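You operate a simulated robot arm through the tools that you are given. There is no shell and no other tool. Be economical: measure what you need, move in short steps, check, and stop when the job is done.

The job below is to be done with a simulated robot arm. You get a single attempt, and the scene is never put back.

JOB
Swap the grey cap on the drain for the orange cap.
Fine: grey cap in the waste tin, grit brushed off the drain's blue panel before the new cap goes on tight, brush back.

The check looks at the end state, three seconds after you hand in, the way a careful person would. Anything else that was tipped, shoved, dropped, spilled or broken makes it a failure. Lids that push on must go on centred and level and be pressed home; caps that screw on are set level and turned clockwise until they are tight.

ROBOT AND FRAMES
A 5-joint arm with a two-finger parallel gripper, fixed in place. Base frame: the origin is at the foot of the arm, x ahead of it, y to its left, z up; the work surface is at about z = 0. Lengths are in m, angles in degrees, forces in N, time in s.
With the tool pointing down near the work surface it reaches from about 0.26 to 0.6 m from the base axis. Its first joint turns from -66.0 to 66.0 degrees. The tool tilts only in the upright plane through the base axis and itself; it spins freely about its own axis. Payload 1.57 kg.
The tool frame sits at the grasp point between the pads (the TCP): z along the fingers, y along the line on which they close. The tips reach 0.03 m beyond it. Largest opening 0.08 m; finger width 0.017, thickness 0.012; the body of the gripper, 0.04 by 0.082 m, starts 0.08 m behind the TCP.
Orientation is that of the tool frame in the base frame, as a unit quaternion [x, y, z, w]. With the fingers straight down and closing along the base's y, the tool's x points along the base's -x, its y along +y and its z along -z.

CONTROLS
- The arm moves only by the tool apply_moves. Its argument "rows" is a list that holds one entry, the list of rows, each a list of 7 numbers: the turn, a rotation vector about the base's x, y, z in degrees, then the shift along the base's x, y, z in m, then the finger opening in m, from 0 to 0.08. In form: [[[rx, ry, rz, x, y, z, hand], ...]]. A call has 1 to 10 rows; each row is the pose to reach, as a shift and turn from the pose commanded when the call began. A row lasts 0.2 s, in which the tool goes at most 0.05 m and 8.6 degrees; a call with a longer step from one row to the next is refused whole, and so is a gripper value outside its range. Where a pose cannot be reached the arm comes as near as it can. A force on the tool above 40 N (or 10 N above the force at the start of the call, whichever is more), or a blocked arm, ends the call early, and 0.2 s more pass. Each finger travels about 0.153 m/s and halts on what it meets, pressing with about 32 N; the grip force reading is that of the motor and also rises with nothing between the fingers. The clock runs only during rows and for 0.2 s after the last one: add rows that repeat a pose to give the fingers time. The reply holds the time, the measured pose of the TCP, the force on the tool along the base axes, the opening and the grip force, in the units named above and with some noise, and new pictures: "views" is both (left out), scene, wrist or none.
- Cameras (640 x 400 px; columns grow to the right, rows downward): "scene" is fixed at [0.047, 0.3982, 0.5335]; the picture's right is [-0.66, -0.75, 0.00], its down [-0.35, 0.31, -0.89] and it looks along [0.66, -0.59, -0.46] (base axes); focal length 354 px, centre (320, 200). "wrist" rides on the gripper at [-0.032, 0, -0.078] in the tool frame; the picture's right is [0.00, -1.00, 0.00], its down [0.97, 0.00, -0.24] and it looks along [0.24, 0.00, 0.97] (tool axes); focal length 218 px, centre (320, 200). There is no depth. A picture from a camera that has moved, and an enlarged one, comes with that camera's place and axes in the base frame and with its lens.
- zoom(camera, box): a new picture of the part [left, top, right, bottom] of that camera's present view, enlarged. It takes no simulated time.
- finish_job(): hands the job in; it is judged then, once.

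Go step by step. Nothing tells you positions but the pictures and the camera data: compare them with the known pose of the tool, close in by small moves and look again before you grip or let go. The budget is 120 turns and 170 pictures, counting those below and the enlarged ones. Unless the task says otherwise, let go and move clear before handing in, and close with one line.

The tools are called after "Emit:" by a JSON object that holds its "op" and its "data". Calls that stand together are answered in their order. apply_moves: Moves the arm, as the interface text tells. Its arguments: {"type":"object","properties":{"rows":{"type":"array"},"views":{"type":"string","enum":["both","scene","wrist","none"]}},"required":["rows"]} The other tools are called the same way: zoom (camera, box) takes an enlarged picture of a part of a camera's view; finish_job () hands the job in.

At the start:

```text
clock: 0.0
eef_pos: [0.3628, -0.176, 0.2979]
ee_rot: [0.0, 1.0, 0.0, 0.0]
force: [-0.1, -0.9, -0.8]
finger_gap: 0.0803
grip_force: 0.0
```

scene: 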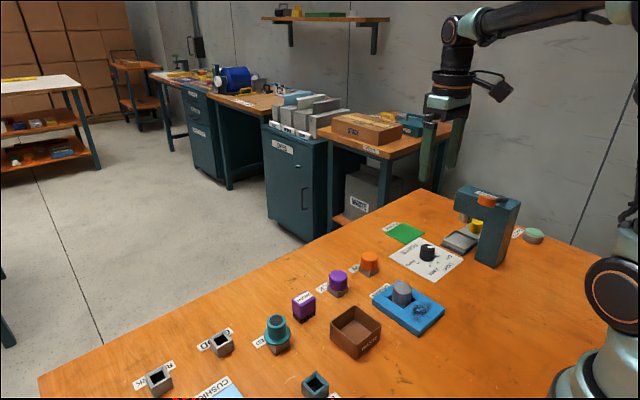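
wrist: 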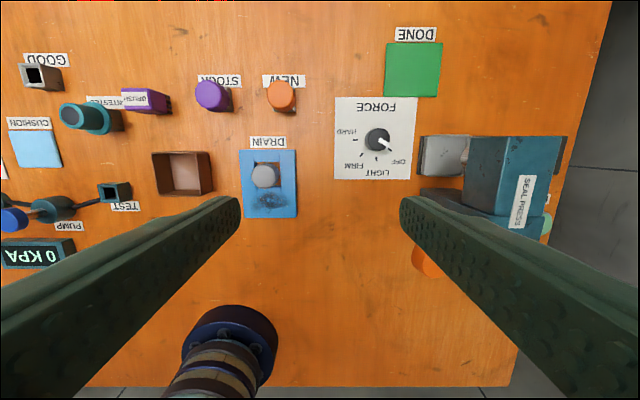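

I see the drain (blue panel with grey cap and grit), the orange cap at NEW, the waste tin, and a purple item that may be the brush. I'll enlarge the views to identify them.

Emit:
{"op": "zoom", "data": {"camera": "scene", "box": [250, 230, 470, 370]}}

Emit:
{"op": "zoom", "data": {"camera": "wrist", "box": [100, 60, 340, 230]}}

Emit:
{"op": "zoom", "data": {"camera": "scene", "box": [100, 270, 340, 400]}}

```text
2.86 times, centred on (360, 300) of scene
camera zoom: at [0.047, 0.3982, 0.5335], right [-0.66, -0.75, 0.0], down [-0.35, 0.31, -0.89], along [0.66, -0.59, -0.46], focal length 1010 px, centre (206, -86)
```

zoom: 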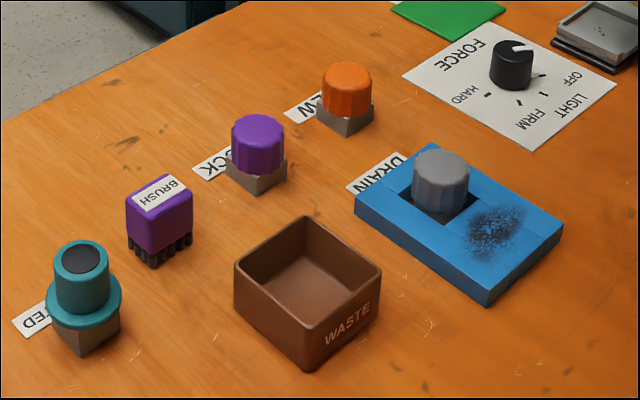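

```text
2.35 times, centred on (220, 145) of wrist
camera zoom: at [0.3951, -0.1758, 0.3736], right [0.0, -1.0, 0.0], down [-0.97, 0.0, 0.24], along [-0.24, 0.0, -0.97], focal length 514 px, centre (555, 329)
```

zoom: 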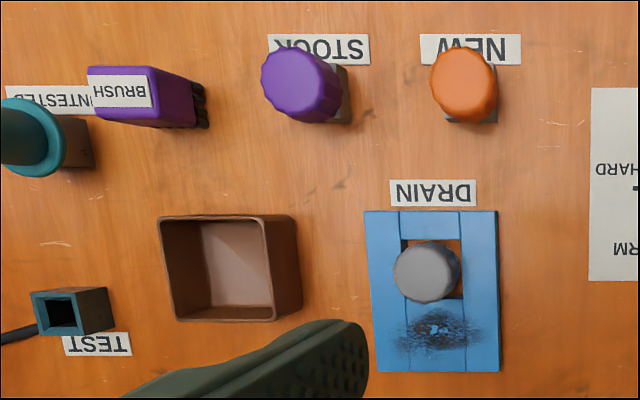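

```text
2.67 times, centred on (220, 335) of scene
camera zoom: at [0.047, 0.3982, 0.5335], right [-0.66, -0.75, 0.0], down [-0.35, 0.31, -0.89], along [0.66, -0.59, -0.46], focal length 943 px, centre (587, -160)
```

zoom: 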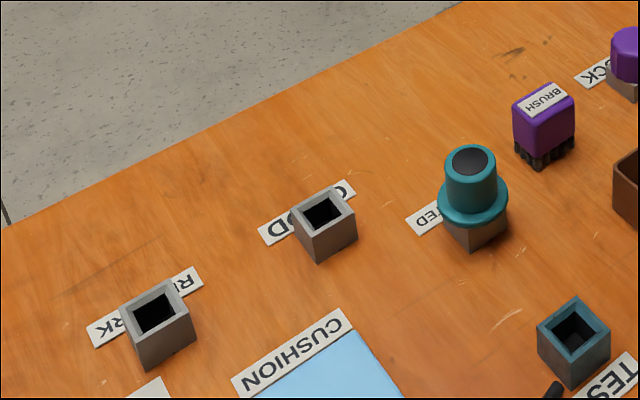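

Positions estimated: grey cap about (0.349, -0.092, top 0.045), orange about (0.461, -0.123), brush about (0.458, 0.077), waste about (0.35, 0.048), grit about (0.303, -0.09). I'll move above the grey cap for a closer look.

Emit:
{"op": "apply_moves", "data": {"rows": [[[0, 0, 0, -0.003, 0.021, -0.035, 0.08], [0, 0, 0, -0.007, 0.042, -0.07, 0.08], [0, 0, 0, -0.01, 0.063, -0.105, 0.08], [0, 0, 0, -0.0135, 0.084, -0.14, 0.08], [0, 0, 0, -0.0135, 0.084, -0.14, 0.08]]]}}

```text
clock: 1.2
eef_pos: [0.3498, -0.0912, 0.1574]
ee_rot: [0.0, 1.0, 0.001, 0.001]
force: [0.1, 0.7, -0.3]
finger_gap: 0.0799
grip_force: 0.0
camera wrist: at [0.3828, -0.0917, 0.2332], right [0.0, -1.0, 0.0], down [-0.97, 0.0, 0.24], along [-0.24, 0.0, -0.97], focal length 218 px, centre (320, 200)
```

scene: 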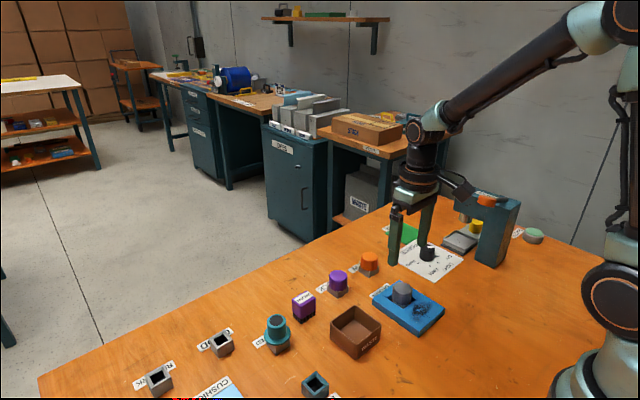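
wrist: 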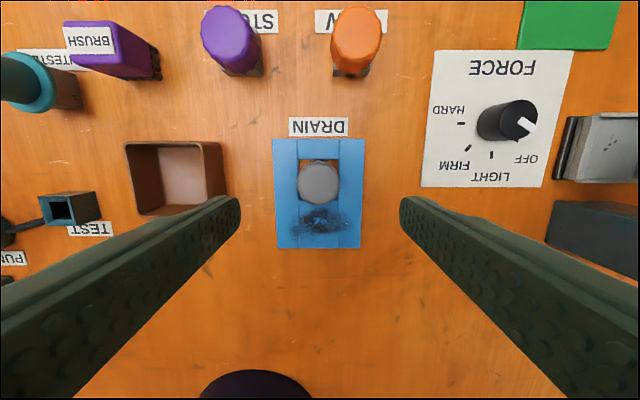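

The cap is centred under the gripper at about (0.350, -0.092). A zoom will tell cap shape, hole and panel height.

Emit:
{"op": "zoom", "data": {"camera": "wrist", "box": [240, 110, 400, 260]}}

Emit:
{"op": "zoom", "data": {"camera": "scene", "box": [330, 240, 450, 340]}}

```text
2.67 times, centred on (320, 185) of wrist
camera zoom: at [0.3828, -0.0917, 0.2332], right [0.0, -1.0, 0.0], down [-0.97, 0.0, 0.24], along [-0.24, 0.0, -0.97], focal length 582 px, centre (320, 240)
```

zoom: 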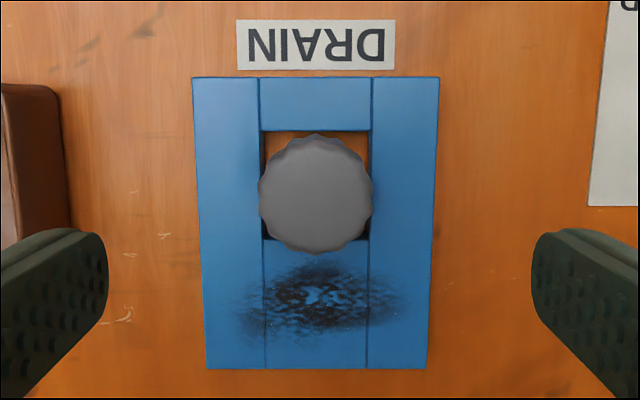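

```text
4.00 times, centred on (390, 290) of scene
camera zoom: at [0.047, 0.3982, 0.5335], right [-0.66, -0.75, 0.0], down [-0.35, 0.31, -0.89], along [0.66, -0.59, -0.46], focal length 1414 px, centre (40, -160)
```

zoom: 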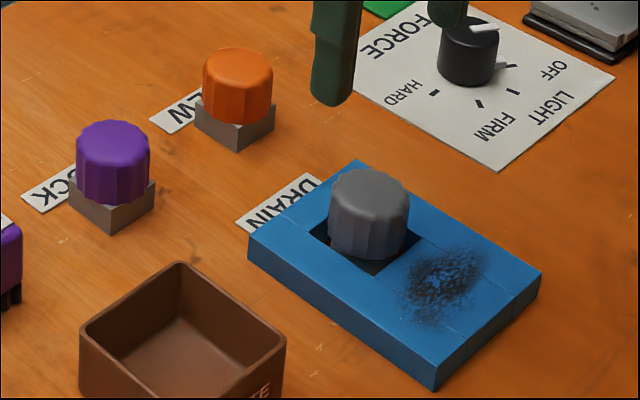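

The cap is about 37 mm wide, standing about 25 mm over the panel. I'll descend to TCP z 0.055 (tips at about 0.025) without closing, and look.

Emit:
{"op": "apply_moves", "data": {"rows": [[[0, 0, 0, 0, 0, -0.04, 0.08], [0, 0, 0, 0, 0, -0.075, 0.08], [0, 0, 0, 0, 0, -0.09, 0.08], [0, 0, 0, 0, 0, -0.102, 0.08], [0, 0, 0, 0, 0, -0.102, 0.08]]]}}

Emit:
{"op": "zoom", "data": {"camera": "scene", "box": [330, 240, 450, 340]}}

```text
clock: 2.4
eef_pos: [0.3517, -0.0916, 0.0523]
ee_rot: [0.001, 1.0, 0.0, 0.0]
force: [-0.2, 0.6, 0.7]
finger_gap: 0.0798
grip_force: 0.1
camera wrist: at [0.3828, -0.0913, 0.1305], right [0.0, -1.0, 0.0], down [-0.97, 0.0, 0.24], along [-0.24, 0.0, -0.97], focal length 218 px, centre (320, 200)
```

scene: 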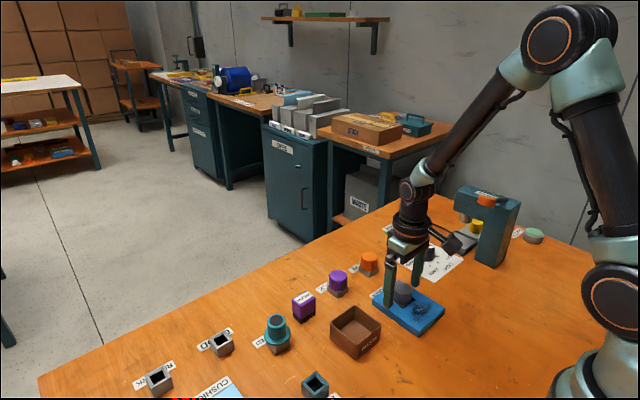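
wrist: 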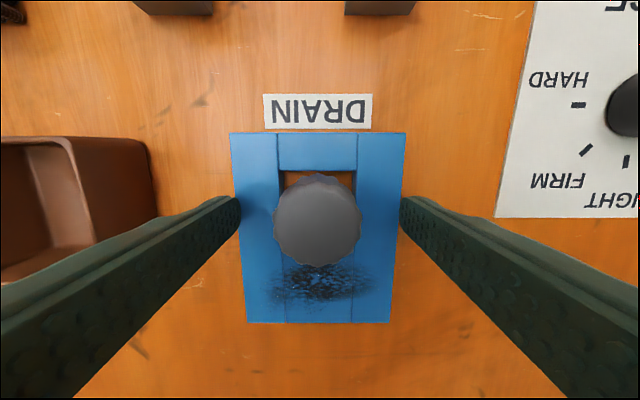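

```text
4.00 times, centred on (390, 290) of scene
camera zoom: at [0.047, 0.3982, 0.5335], right [-0.66, -0.75, 0.0], down [-0.35, 0.31, -0.89], along [0.66, -0.59, -0.46], focal length 1414 px, centre (40, -160)
```

zoom: 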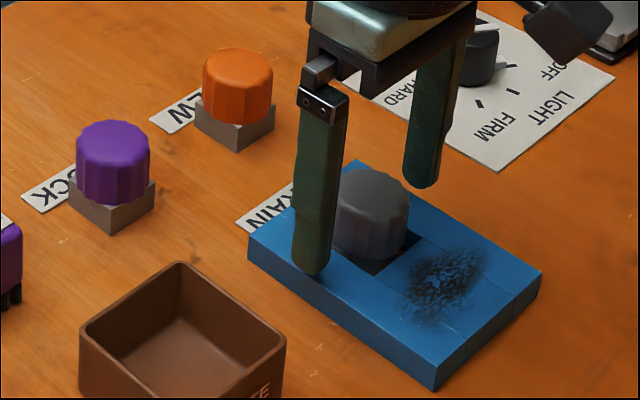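

The tips straddle the cap just over the panel, well centred. Now I'll close and begin the anticlockwise turn.

Emit:
{"op": "apply_moves", "data": {"rows": [[[0, 0, 0, 0, 0, 0, 0.03], [0, 0, 0, 0, 0, 0, 0.03], [0, 0, 0, 0, 0, 0, 0.03]]]}}

```text
clock: 3.2
eef_pos: [0.3517, -0.0914, 0.053]
ee_rot: [0.0, 1.0, 0.0, -0.001]
force: [-0.4, 11.0, -0.3]
finger_gap: 0.0393
grip_force: 5.4
camera wrist: at [0.3826, -0.091, 0.1305], right [0.0, -1.0, 0.0], down [-0.97, 0.0, 0.24], along [-0.24, 0.0, -0.97], focal length 218 px, centre (320, 200)
```

scene: 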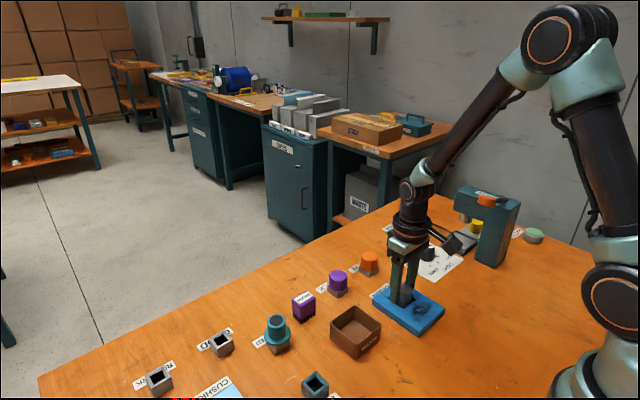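
wrist: 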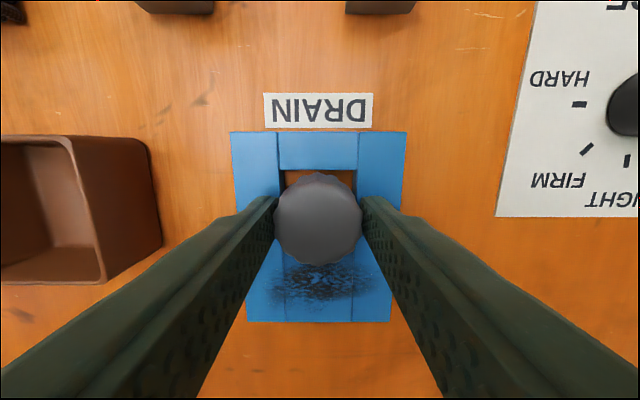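

The fingers touch with an 11 N sideways bias, so I'll shift by 1 mm to +y and close firmly.

Emit:
{"op": "apply_moves", "data": {"rows": [[[0, 0, 0, 0, 0.001, 0, 0.03], [0, 0, 0, 0, 0.001, 0, 0.02], [0, 0, 0, 0, 0.001, 0, 0.02]]], "views": "none"}}

```text
clock: 4.0
eef_pos: [0.3498, -0.0905, 0.0534]
ee_rot: [0.0, 1.0, -0.001, -0.001]
force: [1.5, 12.9, -3.8]
finger_gap: 0.0365
grip_force: 31.8
```

Firm grip now (gap 36.5 mm, 32 N). I'll check which way the sideways force eases.

Emit:
{"op": "apply_moves", "data": {"rows": [[[0, 0, 0, 0, 0.001, 0, 0.02], [0, 0, 0, 0, 0.001, 0, 0.02]]], "views": "none"}}

```text
clock: 4.6
eef_pos: [0.3493, -0.0905, 0.0544]
ee_rot: [0.001, 1.0, 0.0, 0.001]
force: [0.0, 1.0, -10.1]
finger_gap: 0.0369
grip_force: 31.7
```

Sideways force is gone. Now turn anticlockwise (+z) 80°, with no lift.

Emit:
{"op": "apply_moves", "data": {"rows": [[[0, 0, 8, 0, 0, 0, 0.02], [0, 0, 16, 0, 0, 0, 0.02], [0, 0, 24, 0, 0, 0, 0.02], [0, 0, 32, 0, 0, 0, 0.02], [0, 0, 40, 0, 0, 0, 0.02], [0, 0, 48, 0, 0, 0, 0.02], [0, 0, 56, 0, 0, 0, 0.02], [0, 0, 64, 0, 0, 0, 0.02], [0, 0, 72, 0, 0, 0, 0.02], [0, 0, 80, 0, 0, 0, 0.02]]]}}

Emit:
{"op": "zoom", "data": {"camera": "scene", "box": [330, 240, 450, 340]}}

```text
clock: 6.8
eef_pos: [0.3499, -0.0886, 0.055]
ee_rot: [-0.644, 0.765, -0.001, 0.0]
force: [-1.2, 3.0, 4.1]
finger_gap: 0.0366
grip_force: 32.0
camera wrist: at [0.3555, -0.0577, 0.1325], right [0.99, -0.17, 0.0], down [-0.17, -0.96, 0.24], along [-0.04, -0.24, -0.97], focal length 218 px, centre (320, 200)
```

scene: 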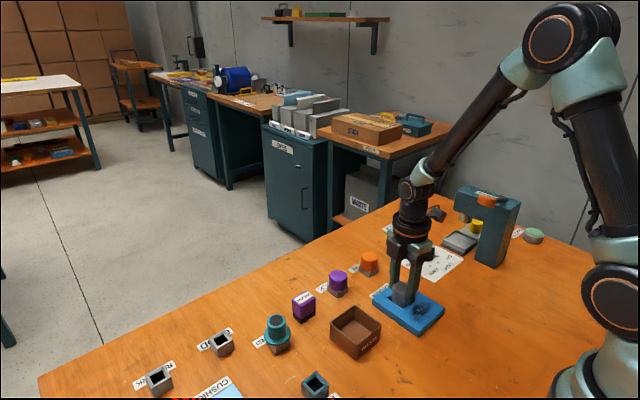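
wrist: 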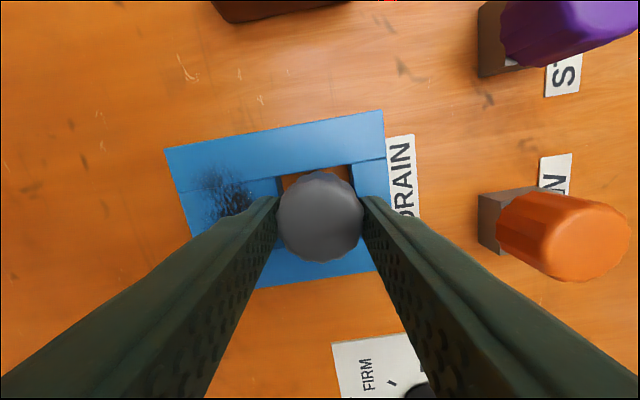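

```text
4.00 times, centred on (390, 290) of scene
camera zoom: at [0.047, 0.3982, 0.5335], right [-0.66, -0.75, 0.0], down [-0.35, 0.31, -0.89], along [0.66, -0.59, -0.46], focal length 1414 px, centre (40, -160)
```

zoom: 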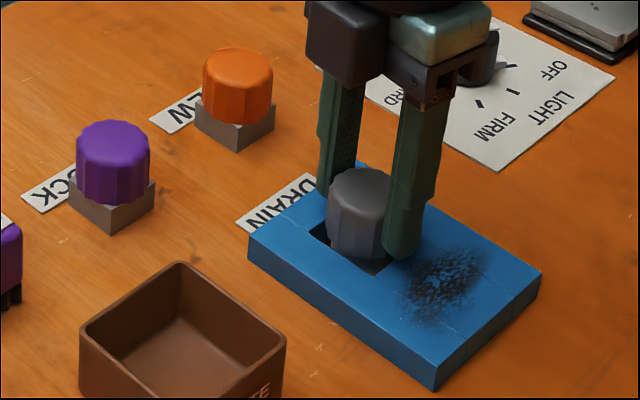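

It turned freely through 80°. I'll continue anticlockwise with a very slight rise and watch the force.

Emit:
{"op": "apply_moves", "data": {"rows": [[[0, 0, 8, 0, 0, 0, 0.02], [0, 0, 16, 0, 0, 0.0, 0.02], [0, 0, 24, 0, 0, 0.0, 0.02], [0, 0, 32, 0, 0, 0.001, 0.02], [0, 0, 40, 0, 0, 0.001, 0.02], [0, 0, 48, 0, 0, 0.001, 0.02], [0, 0, 56, 0, 0, 0.001, 0.02], [0, 0, 64, 0, 0, 0.001, 0.02], [0, 0, 72, 0, 0, 0.001, 0.02], [0, 0, 80, 0, 0, 0.001, 0.02]]], "views": "none"}}

Emit:
{"op": "zoom", "data": {"camera": "scene", "box": [330, 240, 450, 340]}}

```text
clock: 9.0
eef_pos: [0.3501, -0.0861, 0.0567]
ee_rot: [0.981, -0.192, 0.0, -0.001]
force: [-1.8, -14.1, -0.1]
finger_gap: 0.0365
grip_force: 31.8
out of reach, approached as far as the arm can: row 10
stopped in row 10: the force on the tool passed its limit (the readings are from after the stop); the commanded pose is now the measured one
```

```text
4.00 times, centred on (390, 290) of scene
camera zoom: at [0.047, 0.3982, 0.5335], right [-0.66, -0.75, 0.0], down [-0.35, 0.31, -0.89], along [0.66, -0.59, -0.46], focal length 1414 px, centre (40, -160)
```

zoom: 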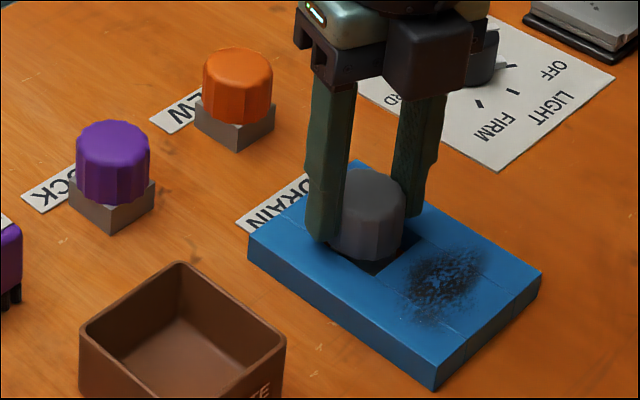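

The spin stopped near 158°, apparently at a wrist limit. I'll recentre in y and try a gentle 3 mm lift to see whether the cap is already free.

Emit:
{"op": "apply_moves", "data": {"rows": [[[0, 0, 0, 0, -0.002, 0, 0.02], [0, 0, 0, 0, -0.003, 0.001, 0.02], [0, 0, 0, 0, -0.003, 0.002, 0.02], [0, 0, 0, 0, -0.003, 0.003, 0.02]]]}}

Emit:
{"op": "zoom", "data": {"camera": "scene", "box": [330, 240, 450, 340]}}

```text
clock: 10.0
eef_pos: [0.3516, -0.0897, 0.0587]
ee_rot: [0.982, -0.19, 0.0, 0.0]
force: [0.3, -1.1, -0.7]
finger_gap: 0.0363
grip_force: 32.0
camera wrist: at [0.3208, -0.0779, 0.1358], right [0.37, 0.93, 0.0], down [0.9, -0.36, 0.24], along [0.22, -0.09, -0.97], focal length 218 px, centre (320, 200)
```

scene: 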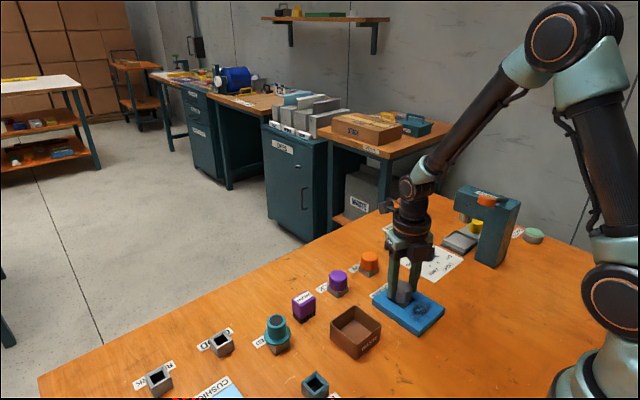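
wrist: 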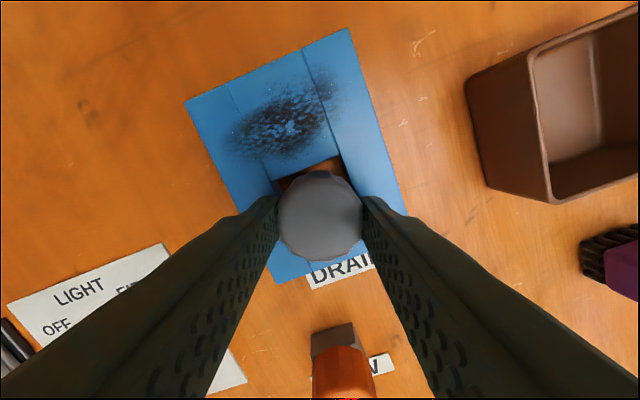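

```text
4.00 times, centred on (390, 290) of scene
camera zoom: at [0.047, 0.3982, 0.5335], right [-0.66, -0.75, 0.0], down [-0.35, 0.31, -0.89], along [0.66, -0.59, -0.46], focal length 1414 px, centre (40, -160)
```

zoom: 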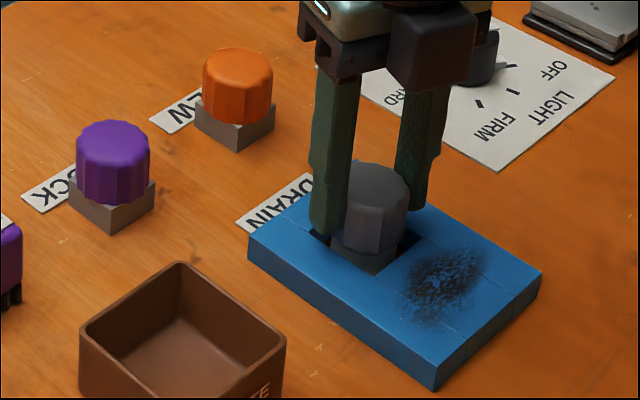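

The cap follows the lift with no resistance, and the bare neck shows beneath. I'll keep lifting straight up.

Emit:
{"op": "apply_moves", "data": {"rows": [[[0, 0, 0, 0, 0, 0.006, 0.02], [0, 0, 0, 0, 0, 0.015, 0.02], [0, 0, 0, 0, 0, 0.03, 0.02], [0, 0, 0, 0, 0, 0.06, 0.02], [0, 0, 0, 0, 0, 0.09, 0.02]]]}}

Emit:
{"op": "zoom", "data": {"camera": "scene", "box": [330, 220, 450, 340]}}

```text
clock: 11.2
eef_pos: [0.3514, -0.0908, 0.1503]
ee_rot: [0.982, -0.191, 0.0, -0.001]
force: [-0.1, 0.0, -0.4]
finger_gap: 0.036
grip_force: 32.0
camera wrist: at [0.3209, -0.0784, 0.2278], right [0.37, 0.93, 0.0], down [0.9, -0.36, 0.24], along [0.22, -0.09, -0.97], focal length 218 px, centre (320, 200)
```

scene: 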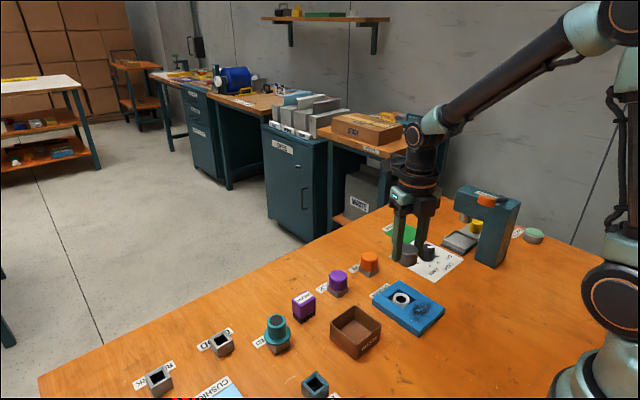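
wrist: 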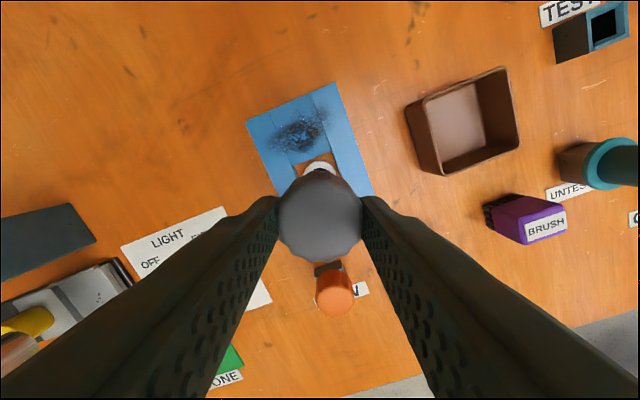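

```text
3.33 times, centred on (390, 280) of scene
camera zoom: at [0.047, 0.3982, 0.5335], right [-0.66, -0.75, 0.0], down [-0.35, 0.31, -0.89], along [0.66, -0.59, -0.46], focal length 1179 px, centre (87, -67)
```

zoom: 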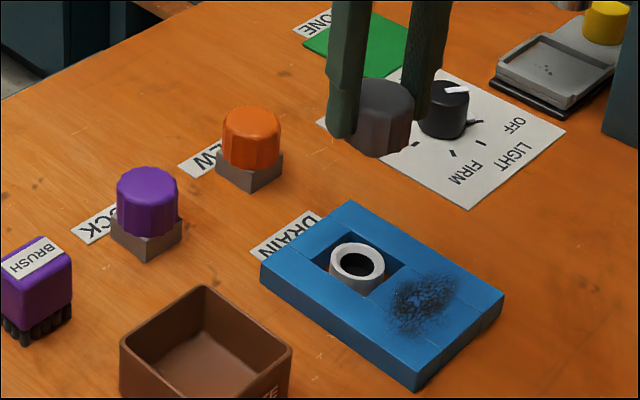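

The grey cap is off and in the gripper. I'll carry it toward the waste tin at height, unwinding the wrist on the way.

Emit:
{"op": "apply_moves", "data": {"rows": [[[0, 0, -8, 0, 0.014, 0, 0.02], [0, 0, -16, 0, 0.028, 0, 0.02], [0, 0, -24, 0, 0.042, 0, 0.02], [0, 0, -32, 0, 0.056, 0, 0.02], [0, 0, -40, 0, 0.07, 0, 0.02], [0, 0, -48, 0, 0.084, 0, 0.02], [0, 0, -56, 0, 0.098, 0, 0.02], [0, 0, -64, 0, 0.112, 0, 0.02], [0, 0, -72, 0, 0.126, 0, 0.02], [0, 0, -80, 0, 0.139, 0, 0.02]]], "views": "none"}}

Emit:
{"op": "apply_moves", "data": {"rows": [[[0, 0, -8, 0, 0, 0, 0.02], [0, 0, -16, 0, 0, 0, 0.02], [0, 0, -24, 0, 0, 0, 0.02], [0, 0, -32, 0, 0, 0, 0.02], [0, 0, -40, 0, 0, 0, 0.02], [0, 0, -48, 0, 0, 0, 0.02], [0, 0, -56, 0, 0, 0, 0.02], [0, 0, -64, 0, 0, 0, 0.02], [0, 0, -72, 0, 0, 0, 0.02], [0, 0, -78, 0, 0, 0, 0.02]]]}}

```text
clock: 13.4
eef_pos: [0.3503, 0.0515, 0.1493]
ee_rot: [-0.629, 0.778, 0.0, 0.001]
force: [0.5, -0.2, -0.6]
finger_gap: 0.0362
grip_force: 31.6
```

```text
clock: 15.6
eef_pos: [0.3502, 0.0501, 0.1493]
ee_rot: [0.001, 1.0, 0.0, 0.0]
force: [-0.4, 0.8, -0.9]
finger_gap: 0.036
grip_force: 31.8
camera wrist: at [0.382, 0.0497, 0.2254], right [0.0, -1.0, 0.0], down [-0.97, 0.0, 0.24], along [-0.24, 0.0, -0.97], focal length 218 px, centre (320, 200)
```

scene: 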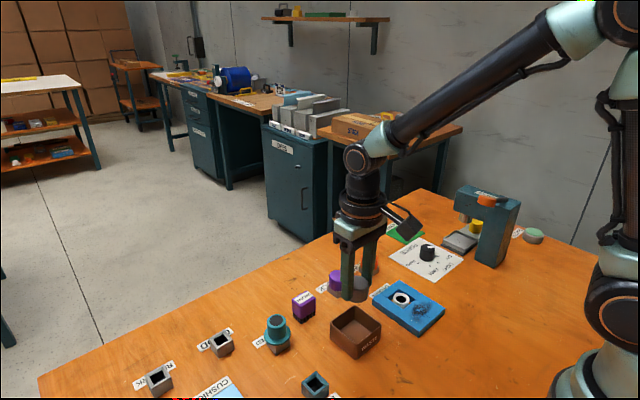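
wrist: 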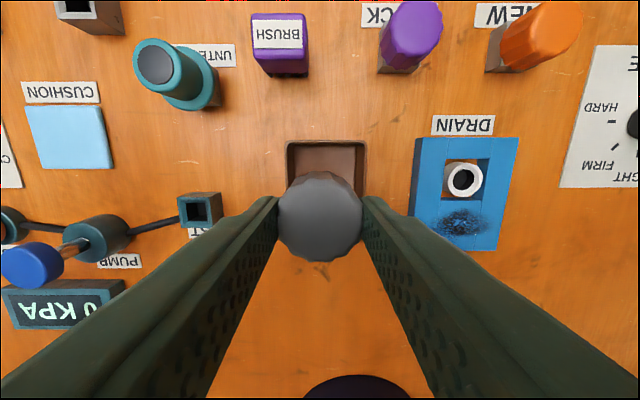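

The tin centre is about (0.352, 0.045), rim about 0.04 high. I'll lower so the cap's lower end is within the rim and the fingertips stay just at it.

Emit:
{"op": "apply_moves", "data": {"rows": [[[0, 0, 0, 0.001, -0.005, -0.03, 0.02], [0, 0, 0, 0.001, -0.005, -0.06, 0.02], [0, 0, 0, 0.001, -0.005, -0.08, 0.02], [0, 0, 0, 0.001, -0.005, -0.08, 0.02]]]}}

Emit:
{"op": "zoom", "data": {"camera": "scene", "box": [290, 240, 440, 370]}}

```text
clock: 16.6
eef_pos: [0.3514, 0.0441, 0.0679]
ee_rot: [-0.001, 1.0, 0.0, 0.0]
force: [1.1, 0.4, -0.9]
finger_gap: 0.036
grip_force: 32.3
camera wrist: at [0.3828, 0.0437, 0.1458], right [0.0, -1.0, 0.0], down [-0.97, 0.0, 0.24], along [-0.24, 0.0, -0.97], focal length 218 px, centre (320, 200)
```

scene: 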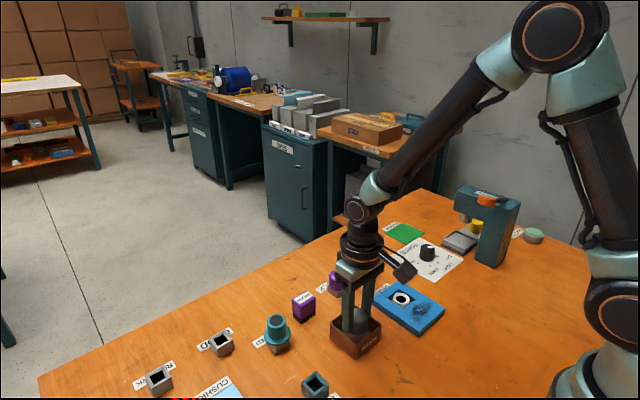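
wrist: 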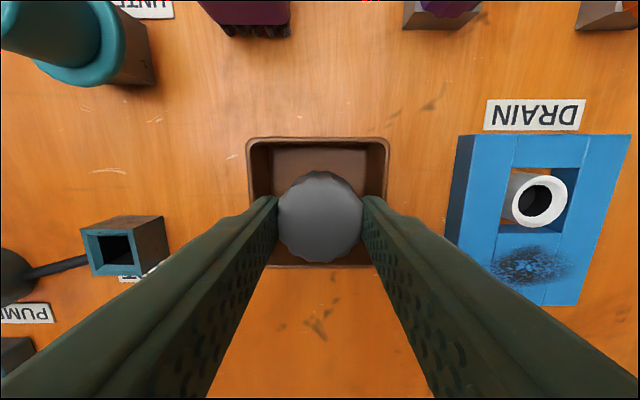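

```text
3.08 times, centred on (365, 305) of scene
camera zoom: at [0.047, 0.3982, 0.5335], right [-0.66, -0.75, 0.0], down [-0.35, 0.31, -0.89], along [0.66, -0.59, -0.46], focal length 1088 px, centre (182, -123)
```

zoom: 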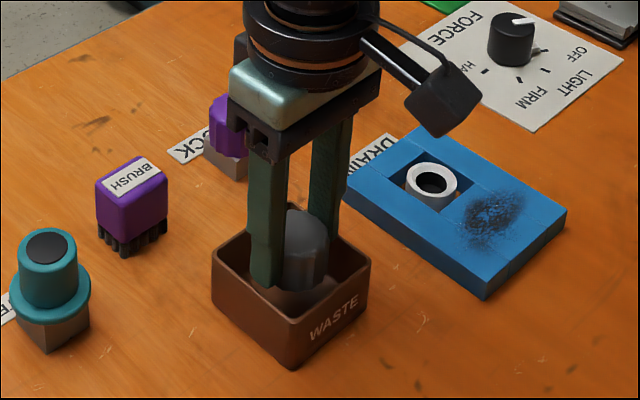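

Cap is centred in the tin. I'll rise 4 mm, open just enough to release, then lift.

Emit:
{"op": "apply_moves", "data": {"rows": [[[0, 0, 0, 0, 0, 0.004, 0.02], [0, 0, 0, 0, 0, 0.004, 0.042], [0, 0, 0, 0, 0, 0.004, 0.042], [0, 0, 0, 0, 0, 0.014, 0.042], [0, 0, 0, 0, 0, 0.05, 0.06], [0, 0, 0, 0, 0, 0.09, 0.08]]]}}

Emit:
{"op": "zoom", "data": {"camera": "scene", "box": [290, 240, 440, 370]}}

```text
clock: 18.0
eef_pos: [0.351, 0.0413, 0.1595]
ee_rot: [-0.001, 1.0, 0.0, -0.001]
force: [0.0, -0.1, 0.3]
finger_gap: 0.08
grip_force: 0.0
camera wrist: at [0.3822, 0.0421, 0.236], right [0.0, -1.0, 0.0], down [-0.97, 0.0, 0.24], along [-0.24, 0.0, -0.97], focal length 218 px, centre (320, 200)
```

scene: 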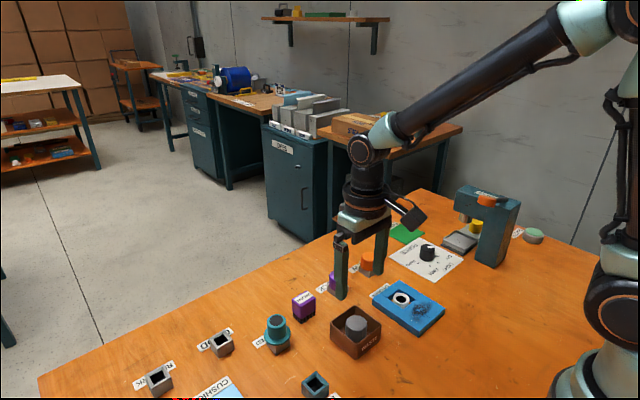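
wrist: 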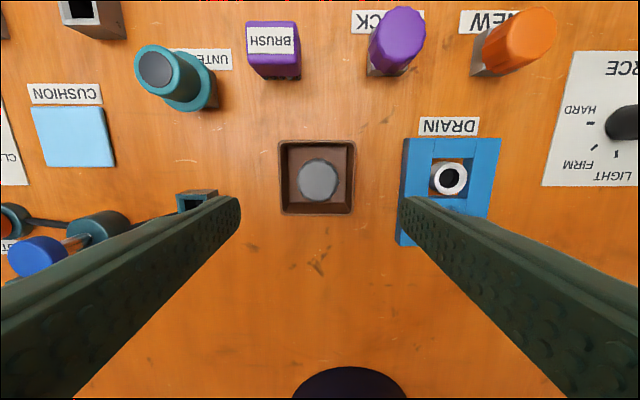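

```text
3.08 times, centred on (365, 305) of scene
camera zoom: at [0.047, 0.3982, 0.5335], right [-0.66, -0.75, 0.0], down [-0.35, 0.31, -0.89], along [0.66, -0.59, -0.46], focal length 1088 px, centre (182, -123)
```

zoom: 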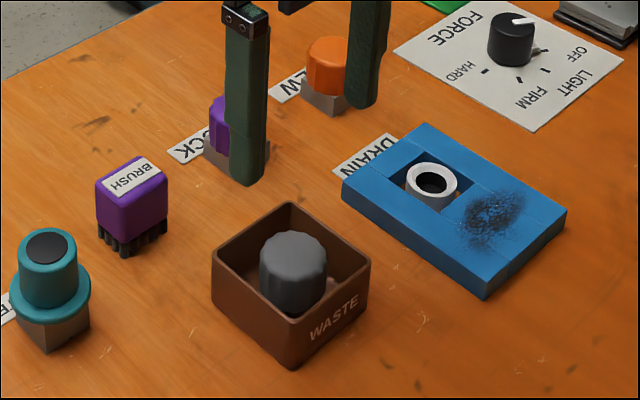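

Grey cap is upright in the tin. Next, the brush at about (0.458, 0.077): move above it.

Emit:
{"op": "apply_moves", "data": {"rows": [[[0, 0, 0, 0.036, 0.012, 0, 0.08], [0, 0, 0, 0.072, 0.024, 0, 0.08], [0, 0, 0, 0.107, 0.036, 0, 0.08], [0, 0, 0, 0.107, 0.036, 0, 0.08]]]}}

Emit:
{"op": "zoom", "data": {"camera": "wrist", "box": [220, 100, 420, 260]}}

```text
clock: 19.0
eef_pos: [0.4597, 0.0795, 0.1575]
ee_rot: [-0.001, 1.0, 0.0, -0.002]
force: [0.4, 0.4, -0.1]
finger_gap: 0.0798
grip_force: 0.1
camera wrist: at [0.4916, 0.0805, 0.2346], right [0.0, -1.0, 0.0], down [-0.97, 0.0, 0.24], along [-0.24, 0.0, -0.97], focal length 218 px, centre (320, 200)
```

scene: 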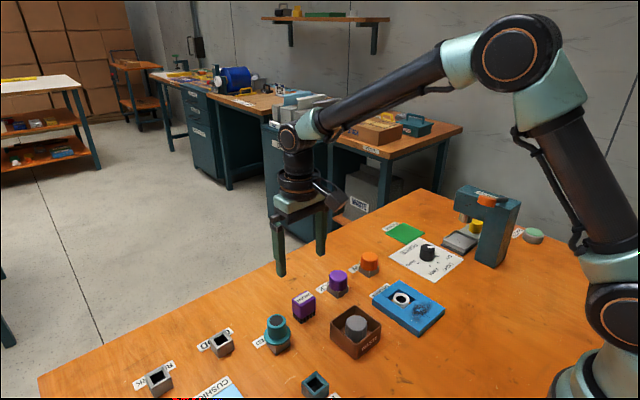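
wrist: 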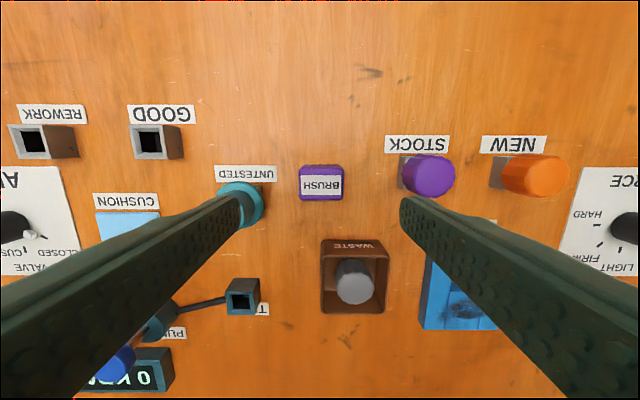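

```text
2.50 times, centred on (320, 180) of wrist
camera zoom: at [0.4916, 0.0805, 0.2346], right [0.0, -1.0, 0.0], down [-0.97, 0.0, 0.24], along [-0.24, 0.0, -0.97], focal length 546 px, centre (320, 250)
```

zoom: 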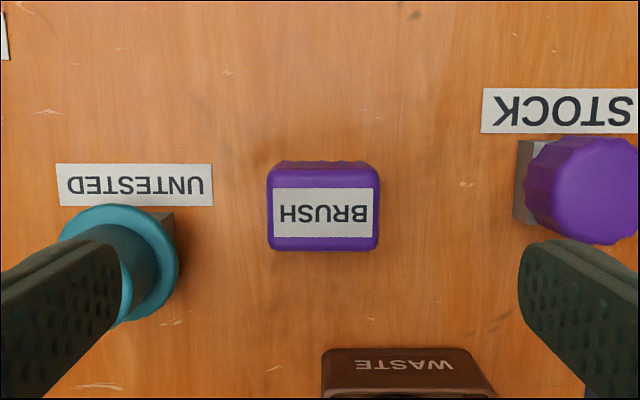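

Brush centred under the gripper, 40 mm along y by 28 mm along x. I'll narrow the opening to 58 mm to stay clear of the UNTESTED part, and descend to TCP z 0.05.

Emit:
{"op": "apply_moves", "data": {"rows": [[[0, 0, 0, 0, 0, -0.03, 0.058], [0, 0, 0, 0, 0, -0.06, 0.058], [0, 0, 0, 0, 0, -0.085, 0.058], [0, 0, 0, 0, 0, -0.108, 0.058], [0, 0, 0, 0, 0, -0.108, 0.058]]]}}

Emit:
{"op": "zoom", "data": {"camera": "scene", "box": [240, 250, 380, 360]}}

```text
clock: 20.2
eef_pos: [0.4595, 0.0782, 0.0487]
ee_rot: [-0.001, 1.0, 0.0, 0.0]
force: [-0.5, -0.4, -0.2]
finger_gap: 0.0582
grip_force: 0.0
camera wrist: at [0.4907, 0.0795, 0.1253], right [0.0, -1.0, 0.0], down [-0.97, 0.0, 0.24], along [-0.24, 0.0, -0.97], focal length 218 px, centre (320, 200)
```

scene: 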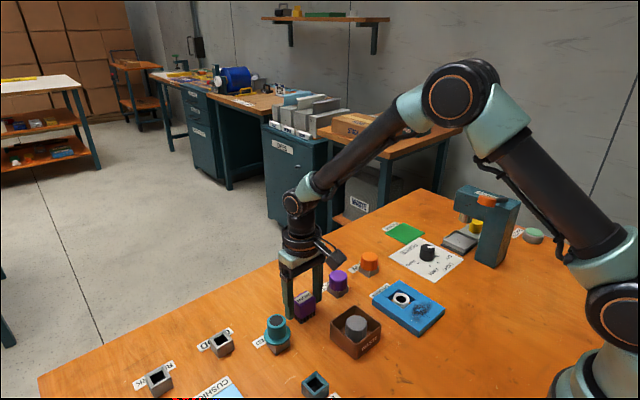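
wrist: 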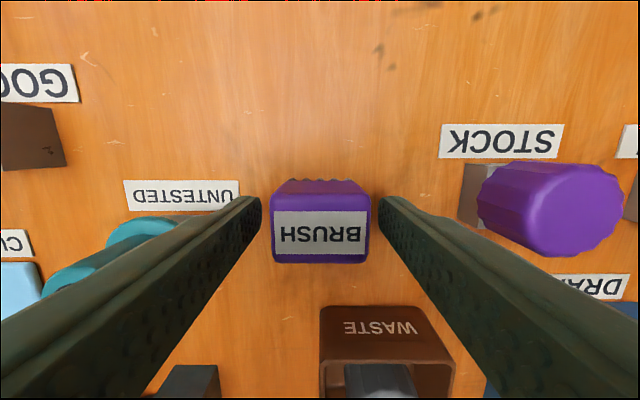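

```text
3.64 times, centred on (310, 305) of scene
camera zoom: at [0.047, 0.3982, 0.5335], right [-0.66, -0.75, 0.0], down [-0.35, 0.31, -0.89], along [0.66, -0.59, -0.46], focal length 1286 px, centre (356, -182)
```

zoom: 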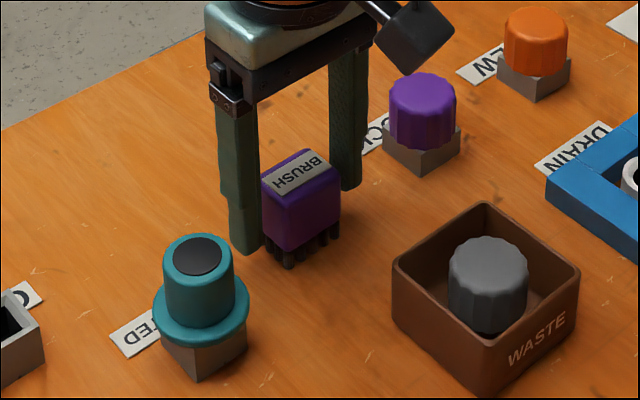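

The fingers straddle the brush evenly; close, then lift slightly.

Emit:
{"op": "apply_moves", "data": {"rows": [[[0, 0, 0, 0, 0, 0, 0.03], [0, 0, 0, 0, 0, 0, 0.025], [0, 0, 0, 0, 0, 0, 0.025]]], "views": "none"}}

```text
clock: 21.0
eef_pos: [0.4591, 0.0791, 0.0485]
ee_rot: [-0.001, 1.0, 0.0, 0.0]
force: [-0.2, 0.0, 0.7]
finger_gap: 0.0385
grip_force: 32.0
```

Gripped at home pose (0.459, 0.079, 0.0485). Lift and carry to above the grit.

Emit:
{"op": "apply_moves", "data": {"rows": [[[0, 0, 0, 0, 0, 0.03, 0.025], [0, 0, 0, 0, 0, 0.07, 0.025], [0, 0, 0, -0.03, -0.033, 0.08, 0.025], [0, 0, 0, -0.06, -0.066, 0.08, 0.025], [0, 0, 0, -0.09, -0.1, 0.08, 0.025], [0, 0, 0, -0.12, -0.133, 0.08, 0.025], [0, 0, 0, -0.154, -0.168, 0.08, 0.025], [0, 0, 0, -0.154, -0.168, 0.08, 0.025]]]}}

Emit:
{"op": "zoom", "data": {"camera": "scene", "box": [330, 220, 480, 340]}}

```text
clock: 22.8
eef_pos: [0.3028, -0.0897, 0.1316]
ee_rot: [0.0, 1.0, 0.0, 0.0]
force: [-0.1, -0.2, -0.9]
finger_gap: 0.0387
grip_force: 31.6
camera wrist: at [0.3362, -0.0896, 0.2089], right [0.0, -1.0, 0.0], down [-0.97, 0.0, 0.24], along [-0.24, 0.0, -0.97], focal length 218 px, centre (320, 200)
```

scene: 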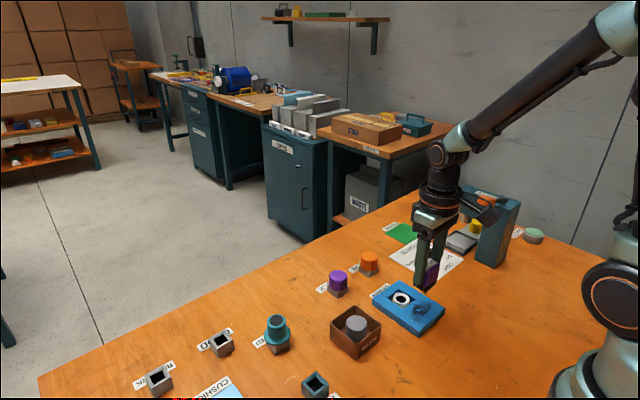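
wrist: 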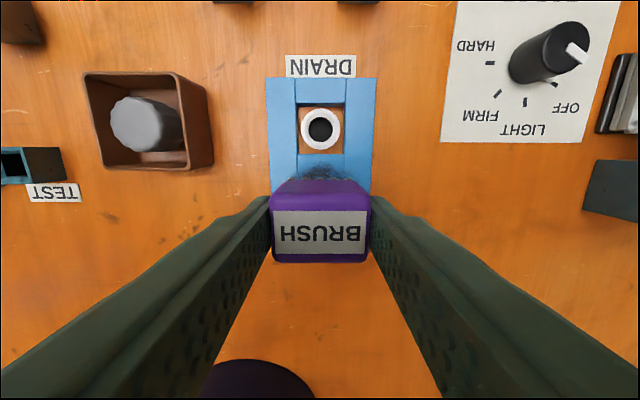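

```text
3.33 times, centred on (405, 280) of scene
camera zoom: at [0.047, 0.3981, 0.5335], right [-0.66, -0.75, 0.0], down [-0.35, 0.31, -0.89], along [0.66, -0.59, -0.46], focal length 1179 px, centre (37, -67)
```

zoom: 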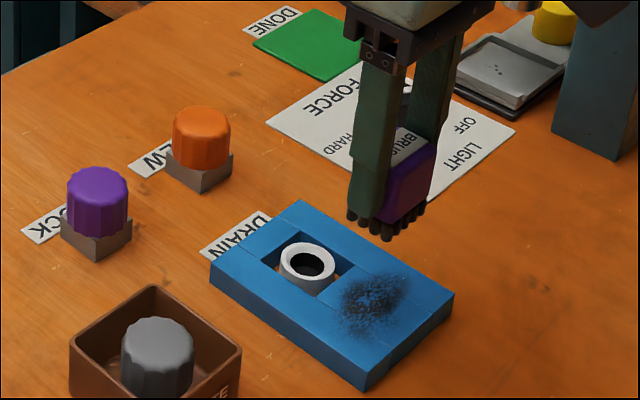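

Grit spans about x 0.291–0.321, y −0.128 to −0.058 on the panel. I'll start at the +y end and descend close to contact.

Emit:
{"op": "apply_moves", "data": {"rows": [[[0, 0, 0, 0.008, 0.025, -0.025, 0.025], [0, 0, 0, 0.008, 0.025, -0.045, 0.025], [0, 0, 0, 0.008, 0.025, -0.055, 0.025], [0, 0, 0, 0.008, 0.025, -0.055, 0.025]]]}}

Emit:
{"op": "zoom", "data": {"camera": "scene", "box": [360, 250, 460, 350]}}

```text
clock: 23.8
eef_pos: [0.3129, -0.0632, 0.0761]
ee_rot: [0.0, 1.0, 0.0, 0.0]
force: [0.9, 0.5, 0.3]
finger_gap: 0.039
grip_force: 31.5
camera wrist: at [0.3444, -0.0636, 0.1536], right [0.0, -1.0, 0.0], down [-0.97, 0.0, 0.24], along [-0.24, 0.0, -0.97], focal length 218 px, centre (320, 200)
```

scene: 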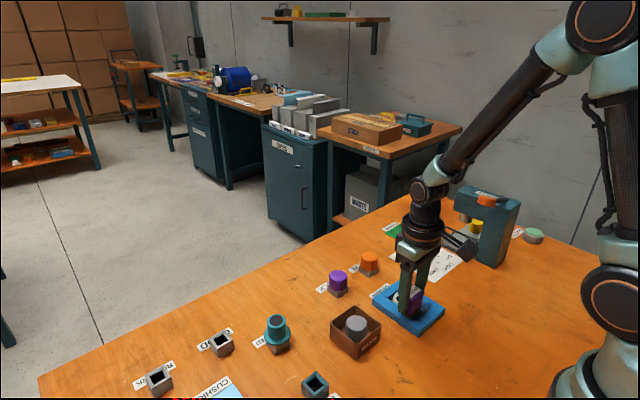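
wrist: 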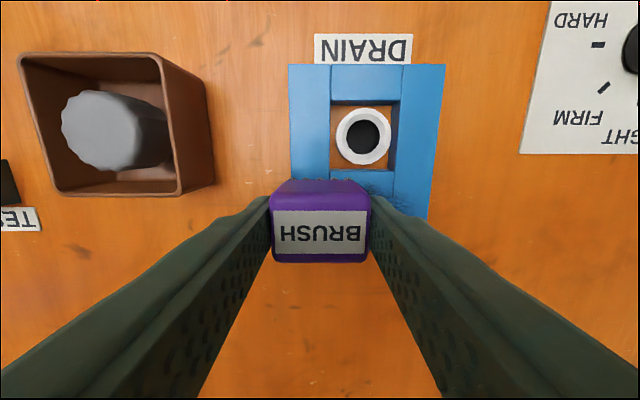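

```text
4.00 times, centred on (410, 300) of scene
camera zoom: at [0.047, 0.3982, 0.5335], right [-0.66, -0.75, 0.0], down [-0.35, 0.31, -0.89], along [0.66, -0.59, -0.46], focal length 1414 px, centre (-40, -200)
```

zoom: 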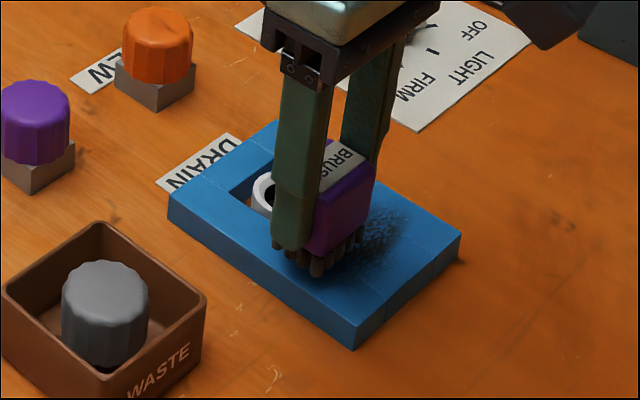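

Brush is just above the panel. I'll step down 1.5 mm at a time to find light contact.

Emit:
{"op": "apply_moves", "data": {"rows": [[[0, 0, 0, 0, 0, -0.002, 0.025], [0, 0, 0, 0, 0, -0.004, 0.025], [0, 0, 0, 0, 0, -0.005, 0.025]]], "views": "none"}}

Emit:
{"op": "apply_moves", "data": {"rows": [[[0, 0, 0, 0, 0, -0.0015, 0.025], [0, 0, 0, 0, 0, -0.0025, 0.025]]], "views": "none"}}

```text
clock: 24.6
eef_pos: [0.3133, -0.0635, 0.0711]
ee_rot: [0.0, 1.0, 0.0, 0.0]
force: [-0.7, -0.3, -1.4]
finger_gap: 0.0389
grip_force: 31.7
```

```text
clock: 25.2
eef_pos: [0.3134, -0.0618, 0.0677]
ee_rot: [-0.001, 1.0, 0.0, 0.0]
force: [0.1, 0.0, -0.8]
finger_gap: 0.0389
grip_force: 32.1
```

Emit:
{"op": "apply_moves", "data": {"rows": [[[0, 0, 0, 0, 0, -0.001, 0.025], [0, 0, 0, 0, 0, -0.002, 0.025]]], "views": "none"}}

Emit:
{"op": "zoom", "data": {"camera": "scene", "box": [360, 250, 460, 350]}}

```text
clock: 25.8
eef_pos: [0.3132, -0.0619, 0.0655]
ee_rot: [-0.001, 1.0, 0.0, 0.0]
force: [-0.1, -1.1, -0.2]
finger_gap: 0.0387
grip_force: 32.1
```

```text
4.00 times, centred on (410, 300) of scene
camera zoom: at [0.047, 0.3982, 0.5335], right [-0.66, -0.75, 0.0], down [-0.35, 0.31, -0.89], along [0.66, -0.59, -0.46], focal length 1414 px, centre (-40, -200)
```

zoom: 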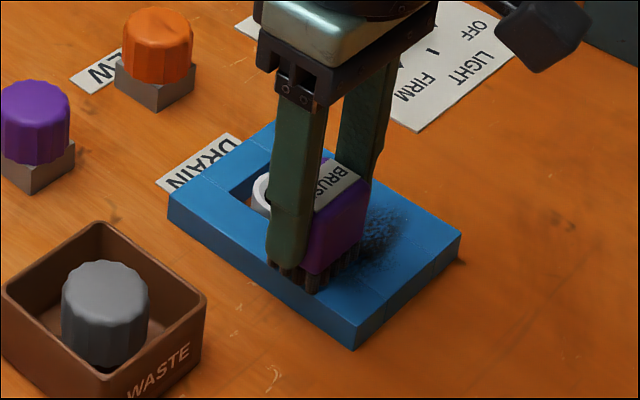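

Emit:
{"op": "apply_moves", "data": {"rows": [[[0, 0, 0, 0, 0, -0.001, 0.025], [0, 0, 0, 0, 0, -0.0015, 0.025]]], "views": "none"}}

Emit:
{"op": "zoom", "data": {"camera": "scene", "box": [385, 275, 445, 325]}}

```text
clock: 26.4
eef_pos: [0.3131, -0.0618, 0.0656]
ee_rot: [-0.001, 1.0, 0.0, 0.001]
force: [-5.7, 1.3, 20.1]
finger_gap: 0.0392
grip_force: 32.4
```

```text
8.00 times, centred on (415, 300) of scene
camera zoom: at [0.047, 0.3982, 0.5335], right [-0.66, -0.75, 0.0], down [-0.35, 0.31, -0.89], along [0.66, -0.59, -0.46], focal length 2829 px, centre (-440, -600)
```

zoom: 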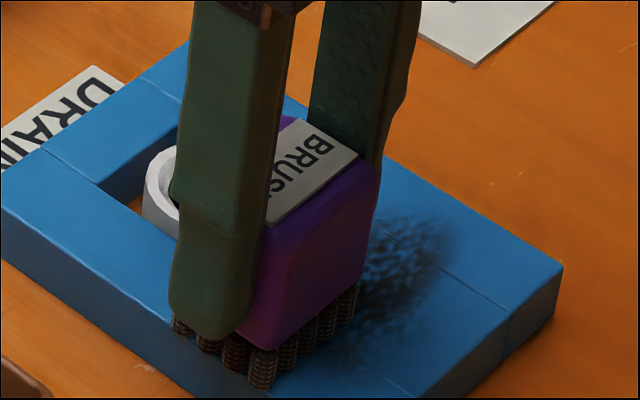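

Contact found (20 N). I'll ease up 1 mm and sweep toward −y, off the panel's edge.

Emit:
{"op": "apply_moves", "data": {"rows": [[[0, 0, 0, 0, 0, 0.001, 0.025], [0, 0, 0, 0, -0.012, 0.001, 0.025], [0, 0, 0, 0, -0.024, 0.001, 0.025], [0, 0, 0, 0, -0.036, 0.001, 0.025], [0, 0, 0, 0, -0.048, 0.001, 0.025], [0, 0, 0, 0, -0.06, 0.001, 0.025], [0, 0, 0, 0, -0.072, 0.001, 0.025], [0, 0, 0, 0, -0.084, 0.001, 0.025], [0, 0, 0, 0, -0.098, 0.001, 0.025], [0, 0, 0, 0, -0.098, 0.03, 0.025]]]}}

Emit:
{"op": "zoom", "data": {"camera": "scene", "box": [360, 250, 460, 350]}}

```text
clock: 28.6
eef_pos: [0.3128, -0.1607, 0.0935]
ee_rot: [-0.001, 1.0, 0.0, -0.001]
force: [-0.3, 0.1, -0.3]
finger_gap: 0.0387
grip_force: 31.9
camera wrist: at [0.3443, -0.1606, 0.1712], right [0.0, -1.0, 0.0], down [-0.97, 0.0, 0.24], along [-0.24, 0.0, -0.97], focal length 218 px, centre (320, 200)
```

scene: 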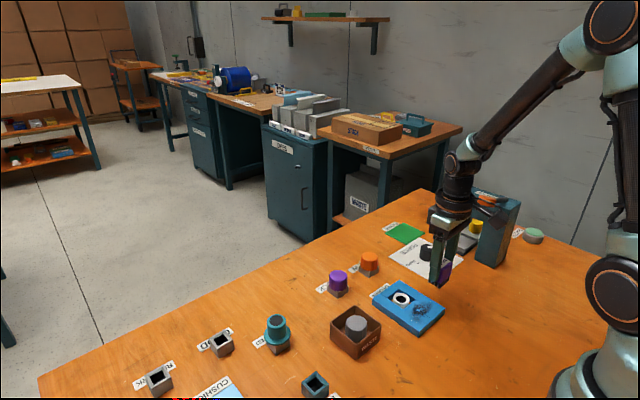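
wrist: 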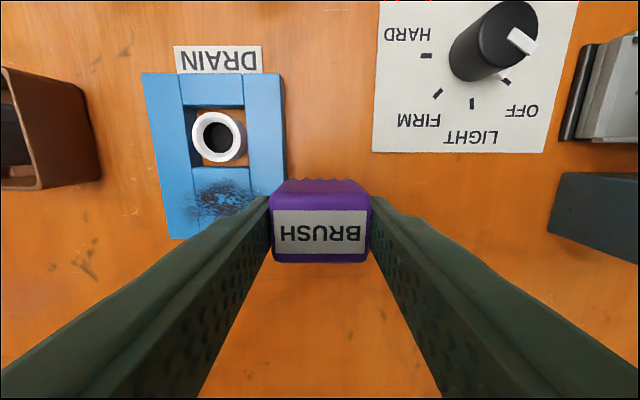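

```text
4.00 times, centred on (410, 300) of scene
camera zoom: at [0.047, 0.3981, 0.5335], right [-0.66, -0.75, 0.0], down [-0.35, 0.31, -0.89], along [0.66, -0.59, -0.46], focal length 1414 px, centre (-40, -200)
```

zoom: 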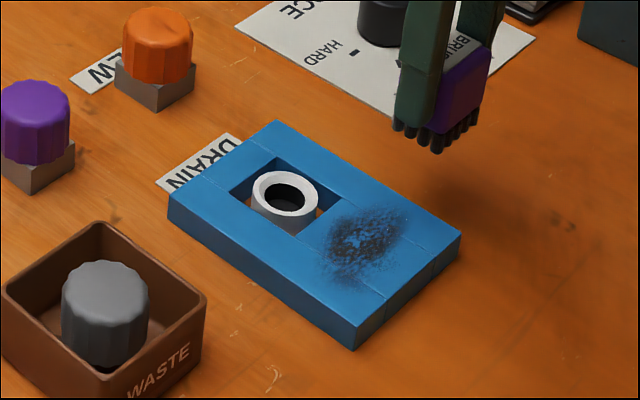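

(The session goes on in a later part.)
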